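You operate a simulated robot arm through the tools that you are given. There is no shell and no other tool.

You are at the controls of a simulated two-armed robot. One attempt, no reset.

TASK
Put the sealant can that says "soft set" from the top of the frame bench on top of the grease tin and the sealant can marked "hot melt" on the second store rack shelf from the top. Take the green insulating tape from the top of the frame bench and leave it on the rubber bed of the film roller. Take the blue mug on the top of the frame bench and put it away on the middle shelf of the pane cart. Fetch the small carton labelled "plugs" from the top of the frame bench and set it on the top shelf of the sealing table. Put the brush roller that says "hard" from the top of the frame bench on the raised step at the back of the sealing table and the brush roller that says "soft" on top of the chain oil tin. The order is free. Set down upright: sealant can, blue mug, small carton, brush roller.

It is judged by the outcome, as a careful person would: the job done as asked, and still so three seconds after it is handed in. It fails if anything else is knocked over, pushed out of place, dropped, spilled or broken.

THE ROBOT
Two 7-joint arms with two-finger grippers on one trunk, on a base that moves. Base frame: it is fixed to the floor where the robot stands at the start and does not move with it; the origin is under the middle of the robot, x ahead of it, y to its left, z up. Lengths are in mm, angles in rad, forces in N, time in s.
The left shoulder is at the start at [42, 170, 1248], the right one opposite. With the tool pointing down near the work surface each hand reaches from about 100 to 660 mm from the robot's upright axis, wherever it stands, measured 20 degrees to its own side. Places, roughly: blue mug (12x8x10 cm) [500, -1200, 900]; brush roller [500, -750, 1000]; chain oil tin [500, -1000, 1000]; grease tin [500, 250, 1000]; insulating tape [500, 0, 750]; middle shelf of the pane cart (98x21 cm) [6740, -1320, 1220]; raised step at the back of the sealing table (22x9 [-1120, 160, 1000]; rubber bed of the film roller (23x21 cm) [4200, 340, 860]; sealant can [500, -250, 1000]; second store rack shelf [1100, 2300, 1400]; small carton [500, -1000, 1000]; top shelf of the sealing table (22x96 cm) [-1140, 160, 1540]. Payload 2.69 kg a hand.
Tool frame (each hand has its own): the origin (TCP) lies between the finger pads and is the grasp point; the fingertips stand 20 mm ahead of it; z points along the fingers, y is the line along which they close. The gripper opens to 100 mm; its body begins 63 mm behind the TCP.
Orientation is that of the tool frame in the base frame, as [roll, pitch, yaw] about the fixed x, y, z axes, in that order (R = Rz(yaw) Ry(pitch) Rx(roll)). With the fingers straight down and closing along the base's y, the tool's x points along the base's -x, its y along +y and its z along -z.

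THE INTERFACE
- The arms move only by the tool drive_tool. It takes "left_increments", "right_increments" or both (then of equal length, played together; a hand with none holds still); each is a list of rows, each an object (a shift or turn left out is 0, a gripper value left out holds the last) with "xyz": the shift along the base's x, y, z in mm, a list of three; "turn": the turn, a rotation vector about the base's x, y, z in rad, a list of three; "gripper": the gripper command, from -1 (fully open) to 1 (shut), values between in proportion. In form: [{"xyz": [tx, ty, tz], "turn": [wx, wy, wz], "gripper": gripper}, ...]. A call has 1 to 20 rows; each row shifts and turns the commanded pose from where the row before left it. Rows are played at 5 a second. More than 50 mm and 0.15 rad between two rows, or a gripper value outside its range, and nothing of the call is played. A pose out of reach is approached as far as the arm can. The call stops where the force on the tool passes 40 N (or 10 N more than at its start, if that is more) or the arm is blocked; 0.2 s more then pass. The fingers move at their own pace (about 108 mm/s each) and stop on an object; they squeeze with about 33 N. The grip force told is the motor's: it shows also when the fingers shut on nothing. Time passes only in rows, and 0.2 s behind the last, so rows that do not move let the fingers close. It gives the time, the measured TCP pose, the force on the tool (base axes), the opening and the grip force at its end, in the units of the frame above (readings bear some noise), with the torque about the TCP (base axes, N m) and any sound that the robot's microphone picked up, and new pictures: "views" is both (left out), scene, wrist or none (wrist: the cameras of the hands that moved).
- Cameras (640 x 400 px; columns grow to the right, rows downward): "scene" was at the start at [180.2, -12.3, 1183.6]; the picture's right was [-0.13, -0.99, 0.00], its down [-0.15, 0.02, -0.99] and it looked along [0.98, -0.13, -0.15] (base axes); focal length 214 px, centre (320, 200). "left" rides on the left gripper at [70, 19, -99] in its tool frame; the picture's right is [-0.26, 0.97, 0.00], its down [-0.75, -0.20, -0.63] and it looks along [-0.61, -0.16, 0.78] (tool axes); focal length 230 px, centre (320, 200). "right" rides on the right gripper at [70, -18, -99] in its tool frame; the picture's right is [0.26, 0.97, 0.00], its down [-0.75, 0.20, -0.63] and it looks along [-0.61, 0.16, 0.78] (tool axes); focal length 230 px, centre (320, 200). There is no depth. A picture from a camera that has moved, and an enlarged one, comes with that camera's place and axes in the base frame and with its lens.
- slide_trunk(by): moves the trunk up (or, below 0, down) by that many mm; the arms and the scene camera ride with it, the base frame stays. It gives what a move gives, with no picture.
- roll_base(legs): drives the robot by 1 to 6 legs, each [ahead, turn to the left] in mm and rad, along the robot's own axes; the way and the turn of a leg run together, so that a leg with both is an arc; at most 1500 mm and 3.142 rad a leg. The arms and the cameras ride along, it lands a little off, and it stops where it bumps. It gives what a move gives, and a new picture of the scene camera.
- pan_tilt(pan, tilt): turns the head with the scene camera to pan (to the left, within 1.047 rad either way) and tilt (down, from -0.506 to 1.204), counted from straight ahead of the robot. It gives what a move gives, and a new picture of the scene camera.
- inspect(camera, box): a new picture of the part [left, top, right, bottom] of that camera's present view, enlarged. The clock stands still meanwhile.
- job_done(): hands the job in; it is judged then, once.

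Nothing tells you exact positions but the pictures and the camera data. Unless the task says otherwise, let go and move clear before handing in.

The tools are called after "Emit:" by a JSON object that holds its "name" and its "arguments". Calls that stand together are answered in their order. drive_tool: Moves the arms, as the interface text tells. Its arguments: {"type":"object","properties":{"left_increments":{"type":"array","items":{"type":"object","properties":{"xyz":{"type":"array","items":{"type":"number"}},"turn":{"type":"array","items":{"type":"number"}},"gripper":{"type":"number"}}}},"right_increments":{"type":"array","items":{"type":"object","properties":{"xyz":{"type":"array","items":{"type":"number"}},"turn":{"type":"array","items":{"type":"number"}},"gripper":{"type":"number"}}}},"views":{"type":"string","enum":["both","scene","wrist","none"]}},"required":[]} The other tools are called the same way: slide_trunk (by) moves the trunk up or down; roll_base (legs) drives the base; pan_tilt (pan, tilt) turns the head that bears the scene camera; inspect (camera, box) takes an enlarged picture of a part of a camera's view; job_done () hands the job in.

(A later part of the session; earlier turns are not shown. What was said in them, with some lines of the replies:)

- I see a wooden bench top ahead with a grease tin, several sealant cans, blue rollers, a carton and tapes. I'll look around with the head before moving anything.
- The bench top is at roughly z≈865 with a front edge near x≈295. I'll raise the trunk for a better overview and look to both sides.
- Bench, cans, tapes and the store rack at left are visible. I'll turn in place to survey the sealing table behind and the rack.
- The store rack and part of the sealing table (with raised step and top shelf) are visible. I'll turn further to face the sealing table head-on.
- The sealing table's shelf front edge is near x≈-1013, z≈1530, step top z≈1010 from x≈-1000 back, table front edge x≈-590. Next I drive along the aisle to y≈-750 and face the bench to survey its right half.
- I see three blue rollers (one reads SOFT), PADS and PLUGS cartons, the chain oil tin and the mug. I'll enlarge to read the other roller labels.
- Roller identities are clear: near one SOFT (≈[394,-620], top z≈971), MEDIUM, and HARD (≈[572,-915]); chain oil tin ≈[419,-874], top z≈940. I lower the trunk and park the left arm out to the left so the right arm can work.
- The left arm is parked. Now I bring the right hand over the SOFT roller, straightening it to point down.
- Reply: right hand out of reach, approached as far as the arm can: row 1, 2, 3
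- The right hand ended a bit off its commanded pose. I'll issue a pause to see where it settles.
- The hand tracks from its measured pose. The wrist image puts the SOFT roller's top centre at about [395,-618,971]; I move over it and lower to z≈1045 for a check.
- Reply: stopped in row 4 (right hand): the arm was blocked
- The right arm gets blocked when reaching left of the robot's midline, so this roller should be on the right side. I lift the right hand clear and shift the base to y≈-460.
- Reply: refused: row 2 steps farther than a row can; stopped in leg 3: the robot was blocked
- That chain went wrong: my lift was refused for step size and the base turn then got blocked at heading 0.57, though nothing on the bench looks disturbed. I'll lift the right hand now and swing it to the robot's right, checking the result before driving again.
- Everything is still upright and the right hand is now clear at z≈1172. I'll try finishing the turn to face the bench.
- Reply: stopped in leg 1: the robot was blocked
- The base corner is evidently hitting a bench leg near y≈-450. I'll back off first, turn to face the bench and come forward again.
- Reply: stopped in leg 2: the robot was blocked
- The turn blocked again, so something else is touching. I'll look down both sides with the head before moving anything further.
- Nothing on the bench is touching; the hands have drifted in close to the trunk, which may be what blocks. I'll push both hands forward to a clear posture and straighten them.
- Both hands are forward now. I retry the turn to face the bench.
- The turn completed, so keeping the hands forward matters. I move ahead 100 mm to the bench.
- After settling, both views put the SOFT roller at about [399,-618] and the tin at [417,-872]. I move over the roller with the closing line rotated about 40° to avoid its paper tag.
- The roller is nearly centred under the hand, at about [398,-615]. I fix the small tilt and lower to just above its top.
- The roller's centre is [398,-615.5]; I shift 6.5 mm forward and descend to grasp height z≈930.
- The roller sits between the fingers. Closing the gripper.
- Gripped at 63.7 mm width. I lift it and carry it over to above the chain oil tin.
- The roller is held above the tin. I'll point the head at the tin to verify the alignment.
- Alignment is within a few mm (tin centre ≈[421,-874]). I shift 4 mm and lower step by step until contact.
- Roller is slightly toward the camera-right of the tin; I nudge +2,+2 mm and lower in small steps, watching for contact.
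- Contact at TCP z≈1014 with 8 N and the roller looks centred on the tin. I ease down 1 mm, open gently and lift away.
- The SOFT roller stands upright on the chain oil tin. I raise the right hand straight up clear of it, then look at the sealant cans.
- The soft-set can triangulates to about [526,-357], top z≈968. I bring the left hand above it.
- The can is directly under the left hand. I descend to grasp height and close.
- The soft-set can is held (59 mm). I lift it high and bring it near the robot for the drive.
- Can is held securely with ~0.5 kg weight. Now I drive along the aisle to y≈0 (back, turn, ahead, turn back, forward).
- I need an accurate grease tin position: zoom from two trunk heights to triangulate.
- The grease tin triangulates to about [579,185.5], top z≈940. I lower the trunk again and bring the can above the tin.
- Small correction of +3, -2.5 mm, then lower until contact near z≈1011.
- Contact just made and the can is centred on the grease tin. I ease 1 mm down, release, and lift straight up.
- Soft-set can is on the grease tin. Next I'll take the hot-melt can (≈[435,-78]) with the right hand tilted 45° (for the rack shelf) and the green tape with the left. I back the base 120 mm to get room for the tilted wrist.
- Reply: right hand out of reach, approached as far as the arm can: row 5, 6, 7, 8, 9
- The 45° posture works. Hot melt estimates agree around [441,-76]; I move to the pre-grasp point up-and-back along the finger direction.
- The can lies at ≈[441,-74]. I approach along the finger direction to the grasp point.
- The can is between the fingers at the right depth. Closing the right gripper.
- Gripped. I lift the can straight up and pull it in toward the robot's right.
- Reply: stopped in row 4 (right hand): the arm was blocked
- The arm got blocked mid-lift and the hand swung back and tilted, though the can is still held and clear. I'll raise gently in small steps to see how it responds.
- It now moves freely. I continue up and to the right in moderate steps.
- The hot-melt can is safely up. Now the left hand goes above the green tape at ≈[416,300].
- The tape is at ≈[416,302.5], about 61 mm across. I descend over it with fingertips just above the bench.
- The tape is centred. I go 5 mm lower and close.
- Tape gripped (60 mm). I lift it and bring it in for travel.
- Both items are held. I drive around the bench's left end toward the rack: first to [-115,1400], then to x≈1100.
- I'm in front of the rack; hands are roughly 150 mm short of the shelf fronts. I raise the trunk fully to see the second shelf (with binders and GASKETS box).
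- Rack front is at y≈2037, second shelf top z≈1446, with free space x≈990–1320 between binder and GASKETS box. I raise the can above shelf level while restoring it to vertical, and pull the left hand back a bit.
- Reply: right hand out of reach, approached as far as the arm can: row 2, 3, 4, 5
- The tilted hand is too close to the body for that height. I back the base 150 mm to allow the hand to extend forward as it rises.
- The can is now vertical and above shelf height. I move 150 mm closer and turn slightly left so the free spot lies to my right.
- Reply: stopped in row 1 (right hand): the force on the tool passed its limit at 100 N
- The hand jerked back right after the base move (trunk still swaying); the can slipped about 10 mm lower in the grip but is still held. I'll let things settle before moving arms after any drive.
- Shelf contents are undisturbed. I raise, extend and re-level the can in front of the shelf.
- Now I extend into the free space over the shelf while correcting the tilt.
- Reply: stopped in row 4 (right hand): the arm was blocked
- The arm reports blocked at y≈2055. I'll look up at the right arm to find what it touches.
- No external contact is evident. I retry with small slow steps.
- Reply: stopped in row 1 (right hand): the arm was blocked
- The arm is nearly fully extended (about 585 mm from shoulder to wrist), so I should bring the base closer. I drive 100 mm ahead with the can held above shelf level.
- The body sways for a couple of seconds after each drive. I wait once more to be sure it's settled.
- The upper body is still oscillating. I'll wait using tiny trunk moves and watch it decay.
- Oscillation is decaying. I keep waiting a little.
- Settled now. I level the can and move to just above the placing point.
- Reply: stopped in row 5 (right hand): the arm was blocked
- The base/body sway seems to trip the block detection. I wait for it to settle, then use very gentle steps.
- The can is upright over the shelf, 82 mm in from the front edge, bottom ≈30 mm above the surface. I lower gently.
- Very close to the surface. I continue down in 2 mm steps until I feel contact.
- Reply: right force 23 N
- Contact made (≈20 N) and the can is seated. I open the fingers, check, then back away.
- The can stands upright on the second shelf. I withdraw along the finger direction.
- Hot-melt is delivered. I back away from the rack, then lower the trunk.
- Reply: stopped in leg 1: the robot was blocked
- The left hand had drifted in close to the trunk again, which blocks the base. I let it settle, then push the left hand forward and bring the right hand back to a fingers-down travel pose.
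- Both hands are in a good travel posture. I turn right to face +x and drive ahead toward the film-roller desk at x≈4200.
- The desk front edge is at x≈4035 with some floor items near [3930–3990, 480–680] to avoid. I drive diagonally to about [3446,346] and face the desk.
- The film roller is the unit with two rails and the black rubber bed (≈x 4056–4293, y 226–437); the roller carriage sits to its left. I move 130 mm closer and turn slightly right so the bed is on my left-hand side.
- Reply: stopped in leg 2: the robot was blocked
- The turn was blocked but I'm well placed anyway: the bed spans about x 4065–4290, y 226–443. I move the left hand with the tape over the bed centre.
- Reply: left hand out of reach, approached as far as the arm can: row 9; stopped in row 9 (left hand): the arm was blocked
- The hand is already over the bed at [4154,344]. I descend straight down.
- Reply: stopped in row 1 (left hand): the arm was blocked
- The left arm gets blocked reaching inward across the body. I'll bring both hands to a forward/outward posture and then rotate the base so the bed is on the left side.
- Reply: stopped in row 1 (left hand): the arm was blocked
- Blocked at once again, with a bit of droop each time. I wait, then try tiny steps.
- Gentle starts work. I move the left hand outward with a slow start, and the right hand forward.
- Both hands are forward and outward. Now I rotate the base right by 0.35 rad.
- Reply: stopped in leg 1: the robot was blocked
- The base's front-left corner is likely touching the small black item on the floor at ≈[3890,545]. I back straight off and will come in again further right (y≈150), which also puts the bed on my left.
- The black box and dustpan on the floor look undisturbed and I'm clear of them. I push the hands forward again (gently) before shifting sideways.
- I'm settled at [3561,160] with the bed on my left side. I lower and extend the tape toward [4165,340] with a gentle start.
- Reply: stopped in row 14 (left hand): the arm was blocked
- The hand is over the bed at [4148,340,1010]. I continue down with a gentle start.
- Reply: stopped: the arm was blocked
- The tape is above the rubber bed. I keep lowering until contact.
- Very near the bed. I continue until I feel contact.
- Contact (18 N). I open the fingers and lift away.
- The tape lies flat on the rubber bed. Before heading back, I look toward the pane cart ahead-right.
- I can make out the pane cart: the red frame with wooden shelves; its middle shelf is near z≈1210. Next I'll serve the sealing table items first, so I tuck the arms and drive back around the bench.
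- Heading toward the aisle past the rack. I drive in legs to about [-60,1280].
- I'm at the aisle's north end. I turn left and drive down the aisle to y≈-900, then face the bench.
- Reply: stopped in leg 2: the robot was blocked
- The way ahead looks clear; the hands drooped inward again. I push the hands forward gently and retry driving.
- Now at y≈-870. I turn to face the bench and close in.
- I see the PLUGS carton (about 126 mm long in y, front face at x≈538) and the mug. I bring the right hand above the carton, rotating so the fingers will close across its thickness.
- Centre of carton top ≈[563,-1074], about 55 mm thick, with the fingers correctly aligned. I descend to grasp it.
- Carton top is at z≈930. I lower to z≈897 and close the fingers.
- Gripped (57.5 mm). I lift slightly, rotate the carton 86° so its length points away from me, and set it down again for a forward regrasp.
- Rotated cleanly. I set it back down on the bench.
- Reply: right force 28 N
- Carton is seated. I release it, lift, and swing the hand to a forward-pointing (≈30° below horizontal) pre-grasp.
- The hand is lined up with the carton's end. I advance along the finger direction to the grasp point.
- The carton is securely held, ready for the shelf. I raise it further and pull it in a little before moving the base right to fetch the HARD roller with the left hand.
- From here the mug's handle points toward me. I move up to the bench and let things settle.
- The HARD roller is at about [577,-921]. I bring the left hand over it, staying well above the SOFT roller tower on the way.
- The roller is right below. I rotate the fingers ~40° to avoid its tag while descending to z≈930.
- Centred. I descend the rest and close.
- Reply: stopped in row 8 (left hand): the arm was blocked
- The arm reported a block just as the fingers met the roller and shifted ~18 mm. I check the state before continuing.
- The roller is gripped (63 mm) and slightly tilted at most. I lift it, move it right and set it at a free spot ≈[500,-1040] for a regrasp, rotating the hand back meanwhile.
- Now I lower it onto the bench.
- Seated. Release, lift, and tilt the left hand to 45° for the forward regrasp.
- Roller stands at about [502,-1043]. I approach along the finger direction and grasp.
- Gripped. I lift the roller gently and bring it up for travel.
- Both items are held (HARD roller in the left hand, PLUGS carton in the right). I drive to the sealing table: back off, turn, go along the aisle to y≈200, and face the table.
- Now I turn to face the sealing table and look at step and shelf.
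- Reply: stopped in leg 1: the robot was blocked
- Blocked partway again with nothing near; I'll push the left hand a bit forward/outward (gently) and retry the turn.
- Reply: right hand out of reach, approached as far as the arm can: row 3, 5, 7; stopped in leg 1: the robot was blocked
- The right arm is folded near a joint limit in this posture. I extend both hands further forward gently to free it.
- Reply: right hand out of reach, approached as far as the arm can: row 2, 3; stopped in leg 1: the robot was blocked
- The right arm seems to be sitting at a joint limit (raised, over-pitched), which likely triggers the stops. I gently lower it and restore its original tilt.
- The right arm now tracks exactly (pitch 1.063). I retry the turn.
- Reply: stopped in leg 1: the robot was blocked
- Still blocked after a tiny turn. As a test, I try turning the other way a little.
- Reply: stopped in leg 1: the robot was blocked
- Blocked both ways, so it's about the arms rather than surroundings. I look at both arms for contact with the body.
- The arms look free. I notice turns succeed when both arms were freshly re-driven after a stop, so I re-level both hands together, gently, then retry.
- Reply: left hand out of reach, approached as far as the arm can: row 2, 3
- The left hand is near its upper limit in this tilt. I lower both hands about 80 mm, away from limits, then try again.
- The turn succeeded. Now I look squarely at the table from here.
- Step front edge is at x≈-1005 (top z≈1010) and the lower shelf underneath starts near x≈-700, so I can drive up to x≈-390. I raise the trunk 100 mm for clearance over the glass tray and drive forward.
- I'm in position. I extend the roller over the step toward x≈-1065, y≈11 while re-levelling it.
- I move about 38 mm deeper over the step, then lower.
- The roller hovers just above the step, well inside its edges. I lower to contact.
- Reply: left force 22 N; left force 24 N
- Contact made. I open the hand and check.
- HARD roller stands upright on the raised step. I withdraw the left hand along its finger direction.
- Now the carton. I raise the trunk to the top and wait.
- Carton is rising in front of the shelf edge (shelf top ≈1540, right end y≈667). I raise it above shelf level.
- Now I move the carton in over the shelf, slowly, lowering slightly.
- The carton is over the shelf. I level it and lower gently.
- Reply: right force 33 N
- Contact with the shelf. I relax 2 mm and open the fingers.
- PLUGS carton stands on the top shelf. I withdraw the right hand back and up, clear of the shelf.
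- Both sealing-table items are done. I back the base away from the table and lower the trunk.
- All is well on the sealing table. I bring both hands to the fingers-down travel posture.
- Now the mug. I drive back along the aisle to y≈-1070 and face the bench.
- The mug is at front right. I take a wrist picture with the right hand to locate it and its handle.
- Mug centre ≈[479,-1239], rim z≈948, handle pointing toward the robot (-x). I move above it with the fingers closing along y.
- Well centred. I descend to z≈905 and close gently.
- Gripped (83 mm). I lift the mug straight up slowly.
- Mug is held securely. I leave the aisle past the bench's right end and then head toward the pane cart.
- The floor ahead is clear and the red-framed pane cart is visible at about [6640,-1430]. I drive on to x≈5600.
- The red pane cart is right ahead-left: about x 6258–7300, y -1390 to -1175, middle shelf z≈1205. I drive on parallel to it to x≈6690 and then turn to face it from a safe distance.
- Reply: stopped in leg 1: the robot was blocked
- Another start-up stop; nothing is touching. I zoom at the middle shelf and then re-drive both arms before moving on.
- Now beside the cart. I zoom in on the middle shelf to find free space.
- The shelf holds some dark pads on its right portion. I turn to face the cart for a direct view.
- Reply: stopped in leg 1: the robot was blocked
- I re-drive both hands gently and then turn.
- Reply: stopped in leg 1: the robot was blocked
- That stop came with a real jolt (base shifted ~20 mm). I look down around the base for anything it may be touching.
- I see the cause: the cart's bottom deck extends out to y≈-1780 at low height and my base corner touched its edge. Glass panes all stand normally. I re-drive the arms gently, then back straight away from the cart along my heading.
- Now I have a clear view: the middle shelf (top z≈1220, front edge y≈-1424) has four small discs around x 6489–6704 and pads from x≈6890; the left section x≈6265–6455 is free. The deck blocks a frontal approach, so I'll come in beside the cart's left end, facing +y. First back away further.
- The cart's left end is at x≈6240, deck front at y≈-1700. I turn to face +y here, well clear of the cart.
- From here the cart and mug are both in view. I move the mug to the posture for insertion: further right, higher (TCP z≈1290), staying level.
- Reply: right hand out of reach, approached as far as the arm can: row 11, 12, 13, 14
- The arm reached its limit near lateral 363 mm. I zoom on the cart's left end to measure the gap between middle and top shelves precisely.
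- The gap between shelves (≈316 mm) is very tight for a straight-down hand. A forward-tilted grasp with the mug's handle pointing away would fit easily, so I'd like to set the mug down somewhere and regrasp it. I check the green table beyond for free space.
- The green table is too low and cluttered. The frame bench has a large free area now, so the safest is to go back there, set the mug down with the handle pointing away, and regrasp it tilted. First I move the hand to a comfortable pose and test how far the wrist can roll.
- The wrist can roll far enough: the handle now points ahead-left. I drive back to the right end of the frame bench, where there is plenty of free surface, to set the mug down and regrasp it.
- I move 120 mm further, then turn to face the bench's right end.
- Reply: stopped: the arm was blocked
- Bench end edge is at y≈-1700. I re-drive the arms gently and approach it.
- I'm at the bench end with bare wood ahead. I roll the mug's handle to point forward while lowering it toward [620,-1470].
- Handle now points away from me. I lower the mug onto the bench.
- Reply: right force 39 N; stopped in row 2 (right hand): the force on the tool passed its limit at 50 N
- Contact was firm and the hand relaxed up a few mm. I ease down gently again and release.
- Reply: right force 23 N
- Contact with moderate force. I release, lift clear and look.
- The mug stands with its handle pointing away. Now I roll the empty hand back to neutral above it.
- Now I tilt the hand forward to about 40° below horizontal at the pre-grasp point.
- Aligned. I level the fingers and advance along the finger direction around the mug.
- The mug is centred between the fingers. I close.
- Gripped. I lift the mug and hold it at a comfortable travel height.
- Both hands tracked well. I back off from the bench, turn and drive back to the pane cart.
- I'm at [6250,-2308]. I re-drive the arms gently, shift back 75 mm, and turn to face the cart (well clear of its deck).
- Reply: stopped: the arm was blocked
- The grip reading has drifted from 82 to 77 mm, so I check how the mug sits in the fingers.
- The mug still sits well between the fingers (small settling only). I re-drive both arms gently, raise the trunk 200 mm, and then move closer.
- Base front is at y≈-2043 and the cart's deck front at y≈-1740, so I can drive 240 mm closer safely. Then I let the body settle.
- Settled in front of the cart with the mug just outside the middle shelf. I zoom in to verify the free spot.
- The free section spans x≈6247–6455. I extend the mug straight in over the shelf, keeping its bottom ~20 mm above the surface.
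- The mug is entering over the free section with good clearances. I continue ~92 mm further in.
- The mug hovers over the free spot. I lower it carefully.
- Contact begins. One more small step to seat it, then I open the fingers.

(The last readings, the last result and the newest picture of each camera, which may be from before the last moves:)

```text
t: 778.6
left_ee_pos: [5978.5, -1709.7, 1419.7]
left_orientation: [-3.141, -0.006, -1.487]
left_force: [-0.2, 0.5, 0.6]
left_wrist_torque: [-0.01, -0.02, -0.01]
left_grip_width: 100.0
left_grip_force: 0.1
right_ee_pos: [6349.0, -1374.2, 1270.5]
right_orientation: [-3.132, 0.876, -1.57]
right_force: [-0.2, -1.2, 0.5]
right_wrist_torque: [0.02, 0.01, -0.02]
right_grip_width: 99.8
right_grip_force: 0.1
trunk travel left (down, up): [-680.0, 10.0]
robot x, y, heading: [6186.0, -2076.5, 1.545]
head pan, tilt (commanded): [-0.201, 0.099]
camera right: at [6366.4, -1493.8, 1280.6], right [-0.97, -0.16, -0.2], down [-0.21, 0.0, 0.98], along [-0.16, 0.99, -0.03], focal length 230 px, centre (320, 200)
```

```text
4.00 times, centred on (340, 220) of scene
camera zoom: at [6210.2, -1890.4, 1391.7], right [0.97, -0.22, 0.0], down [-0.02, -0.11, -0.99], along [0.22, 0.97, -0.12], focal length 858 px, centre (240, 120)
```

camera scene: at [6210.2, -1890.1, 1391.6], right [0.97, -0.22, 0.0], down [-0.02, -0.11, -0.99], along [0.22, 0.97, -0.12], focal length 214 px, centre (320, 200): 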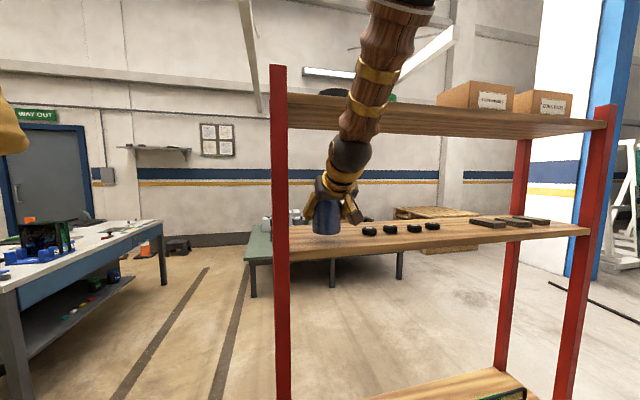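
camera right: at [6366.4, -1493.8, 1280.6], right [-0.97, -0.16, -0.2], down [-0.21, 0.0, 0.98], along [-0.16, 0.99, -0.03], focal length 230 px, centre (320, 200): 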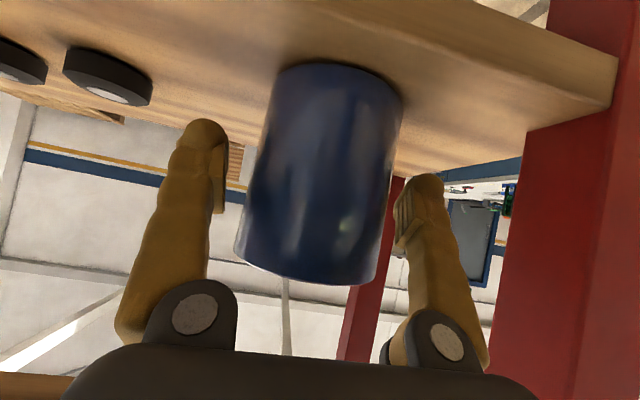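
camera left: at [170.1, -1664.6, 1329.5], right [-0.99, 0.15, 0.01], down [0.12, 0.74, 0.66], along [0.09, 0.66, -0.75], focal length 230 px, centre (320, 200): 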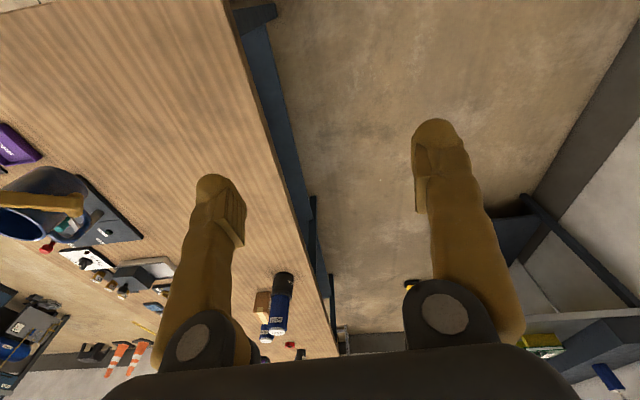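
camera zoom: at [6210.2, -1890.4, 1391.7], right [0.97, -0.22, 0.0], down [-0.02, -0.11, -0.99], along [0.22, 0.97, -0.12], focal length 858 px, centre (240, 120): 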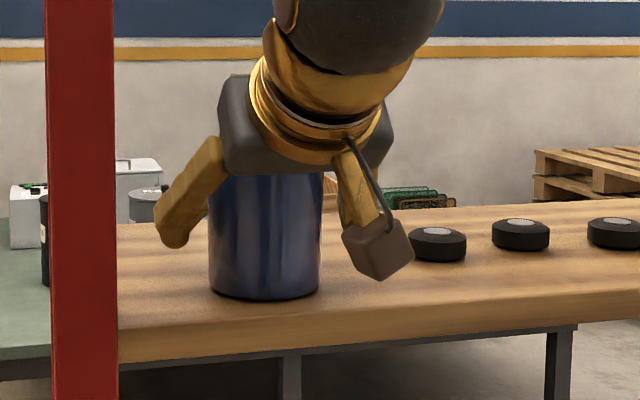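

The mug stands upright on the middle shelf. I withdraw the hand back along its finger direction.

Emit:
{"name": "drive_tool", "arguments": {"right_increments": [{"xyz": [0, -2, 1]}, {"xyz": [0, -4, 3]}, {"xyz": [0, -8, 6]}, {"xyz": [0, -11, 9]}, {"xyz": [0, -13, 10]}, {"xyz": [0, -14, 11]}, {"xyz": [0, -14, 10]}, {"xyz": [0, -16, 6]}, {"xyz": [0, -18, 3]}, {"xyz": [0, -18, 0]}, {"xyz": [0, -18, 0]}, {"xyz": [0, -18, 0]}, {"xyz": [0, -18, 0]}, {"xyz": [0, -14, 0]}, {"xyz": [0, -8, 0]}, {"xyz": [0, -3, 0]}, {"xyz": [0, 0, 0]}]}}

Emit:
{"name": "inspect", "arguments": {"camera": "scene", "box": [260, 150, 460, 275]}}

```text
t: 782.2
left_ee_pos: [5977.0, -1710.3, 1421.5]
left_orientation: [-3.141, -0.002, -1.488]
left_force: [-0.9, -0.5, 0.1]
left_wrist_torque: [0.0, 0.01, -0.01]
left_grip_width: 100.0
left_grip_force: 0.1
right_ee_pos: [6349.8, -1571.5, 1331.0]
right_orientation: [-3.13, 0.877, -1.571]
right_force: [0.0, -0.3, 0.3]
right_wrist_torque: [-0.01, -0.01, -0.02]
right_grip_width: 99.9
right_grip_force: 0.0
trunk travel left (down, up): [-680.0, 10.0]
robot x, y, heading: [6189.3, -2074.9, 1.544]
head pan, tilt (commanded): [-0.201, 0.099]
camera scene: at [6210.1, -1890.5, 1391.7], right [0.97, -0.22, 0.0], down [-0.02, -0.11, -0.99], along [0.22, 0.97, -0.12], focal length 214 px, centre (320, 200)
camera right: at [6367.3, -1691.4, 1340.2], right [-0.97, -0.16, -0.2], down [-0.21, 0.0, 0.98], along [-0.16, 0.99, -0.03], focal length 230 px, centre (320, 200)
```

scene: 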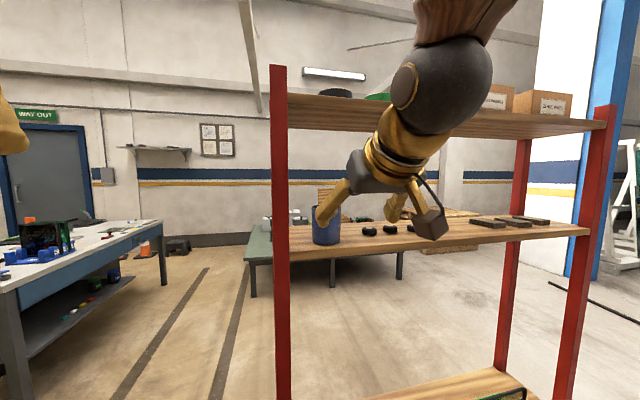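
right: 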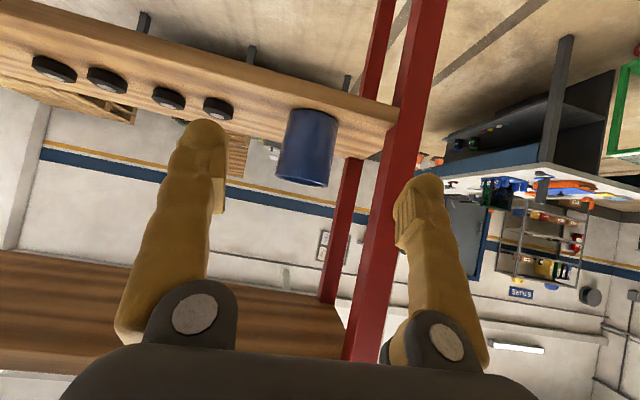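

```text
3.20 times, centred on (360, 212) of scene
camera zoom: at [6210.1, -1890.5, 1391.7], right [0.97, -0.22, 0.0], down [-0.02, -0.11, -0.99], along [0.22, 0.97, -0.12], focal length 686 px, centre (192, 160)
```

zoom: 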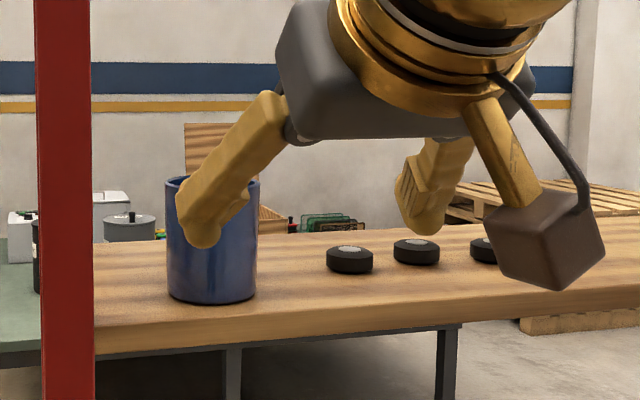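

The mug is standing upright and I'm clear of it. I back the robot away from the cart and take a last look.

Emit:
{"name": "roll_base", "arguments": {"legs": [[-250, 0]]}}

Emit:
{"name": "slide_trunk", "arguments": {"by": 0}}

Emit:
{"name": "pan_tilt", "arguments": {"pan": -0.25, "tilt": 0.2}}

Emit:
{"name": "inspect", "arguments": {"camera": "scene", "box": [200, 60, 520, 260]}}

```text
t: 784.0
left_ee_pos: [5974.5, -1952.8, 1419.4]
left_orientation: [3.141, -0.005, -1.489]
left_force: [0.6, -0.8, 0.2]
left_wrist_torque: [0.0, 0.01, 0.0]
left_grip_width: 100.3
left_grip_force: 0.1
right_ee_pos: [6346.2, -1816.9, 1330.4]
right_orientation: [-3.132, 0.874, -1.573]
right_force: [-0.9, 0.3, -0.7]
right_wrist_torque: [-0.02, -0.02, -0.02]
right_grip_width: 100.1
right_grip_force: 0.1
trunk travel left (down, up): [-680.0, 10.0]
robot x, y, heading: [6184.7, -2316.9, 1.546]
head pan, tilt (commanded): [-0.201, 0.099]
camera scene: at [6205.0, -2134.8, 1391.5], right [0.97, -0.23, 0.0], down [-0.02, -0.11, -0.99], along [0.23, 0.97, -0.12], focal length 214 px, centre (320, 200)
```

scene: 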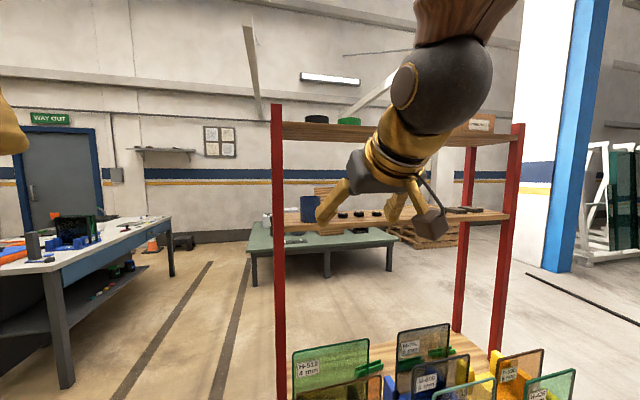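

```text
t: 784.5
left_ee_pos: [5972.6, -1976.1, 1400.8]
left_orientation: [3.131, -0.07, -1.49]
left_force: [0.0, 0.6, 0.0]
left_wrist_torque: [-0.09, 0.03, -0.02]
left_grip_width: 100.1
left_grip_force: 0.0
right_ee_pos: [6346.4, -1836.2, 1337.6]
right_orientation: [-3.128, 0.888, -1.572]
right_force: [-0.2, 0.4, 0.3]
right_wrist_torque: [-0.02, 0.02, 0.02]
right_grip_width: 100.2
right_grip_force: 0.0
trunk travel left (down, up): [-680.0, 10.0]
robot x, y, heading: [6182.4, -2322.0, 1.542]
head pan, tilt (commanded): [-0.201, 0.099]
```

```text
t: 785.2
left_ee_pos: [5971.6, -1978.7, 1400.6]
left_orientation: [3.133, -0.067, -1.487]
left_force: [-0.3, 0.3, 0.8]
left_wrist_torque: [0.0, 0.01, 0.01]
left_grip_width: 100.1
left_grip_force: 0.0
right_ee_pos: [6345.5, -1838.1, 1338.9]
right_orientation: [-3.126, 0.891, -1.57]
right_force: [-0.5, -0.2, 0.9]
right_wrist_torque: [0.01, -0.01, -0.05]
right_grip_width: 100.1
right_grip_force: 0.1
trunk travel left (down, up): [-680.0, 10.0]
robot x, y, heading: [6181.0, -2316.7, 1.541]
head pan, tilt (commanded): [-0.25, 0.201]
camera scene: at [6208.3, -2135.8, 1382.3], right [0.96, -0.27, 0.0], down [-0.05, -0.21, -0.98], along [0.27, 0.94, -0.22], focal length 214 px, centre (320, 200)
```

scene: 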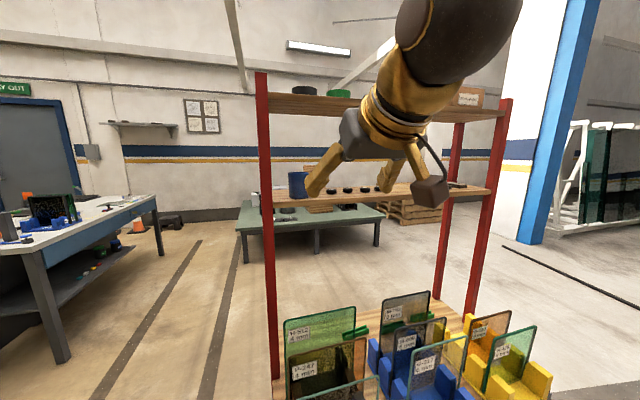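

```text
2.00 times, centred on (360, 160) of scene
camera zoom: at [6208.3, -2135.8, 1382.3], right [0.96, -0.27, 0.0], down [-0.05, -0.21, -0.98], along [0.27, 0.94, -0.22], focal length 429 px, centre (240, 280)
```

zoom: 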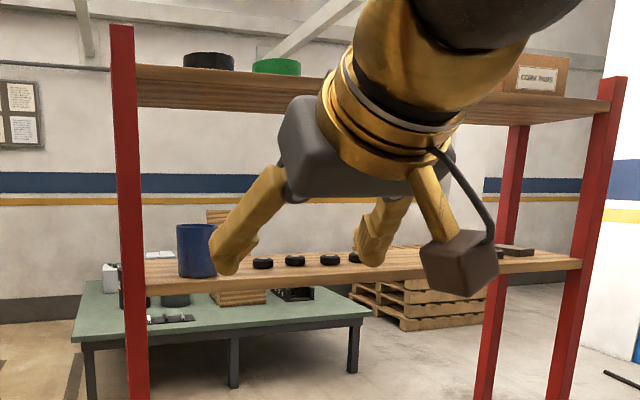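

The mug stands on the pane cart's middle shelf, and both hands are empty and clear. I placed the other items earlier and saw each one standing where it should:
- **"Soft set" sealant can:** on the grease tin.
- **"Hot melt" sealant can:** on the second store rack shelf from the top.
- **Green tape:** on the rubber bed of the film roller.
- **"Plugs" carton:** on the top shelf of the sealing table.
- **"Hard" brush roller:** on the raised step of the sealing table.
- **"Soft" brush roller:** on the chain oil tin.

My base touched the pane cart's lower deck once on the way in. It may also have brushed a small black box on the floor by the film-roller desk. Neither looked moved afterwards. I'm handing in the job.

Emit:
{"name": "job_done", "arguments": {}}

```text
The job is handed in.
```

I've handed in the job. All seven items are where you asked, and I saw each one in place after letting go of it:

- **"Soft set" sealant can:** upright on top of the grease tin.
- **"Hot melt" sealant can:** upright on the second store rack shelf from the top.
- **Green insulating tape:** flat on the rubber bed of the film roller.
- **Blue mug:** upright on the middle shelf of the pane cart, at its left end.
- **"Plugs" carton:** upright on the top shelf of the sealing table.
- **"Hard" brush roller:** upright on the raised step of the sealing table.
- **"Soft" brush roller:** upright on top of the chain oil tin.

These are the things that could count against the job:

- **Pane cart:** my base bumped the edge of its lower deck once while turning. The robot shifted about 20 mm. The glass panes stayed standing and the cart looked to be in the same place, but I could not rule out a few millimetres of movement.
- **Black box by the film-roller desk:** my base may have touched this small box on the floor. It looked undisturbed afterwards.
- **Extra handling:** I set the mug, the "plugs" carton and the "hard" roller down on the frame bench once each to change my grip. None were dropped.
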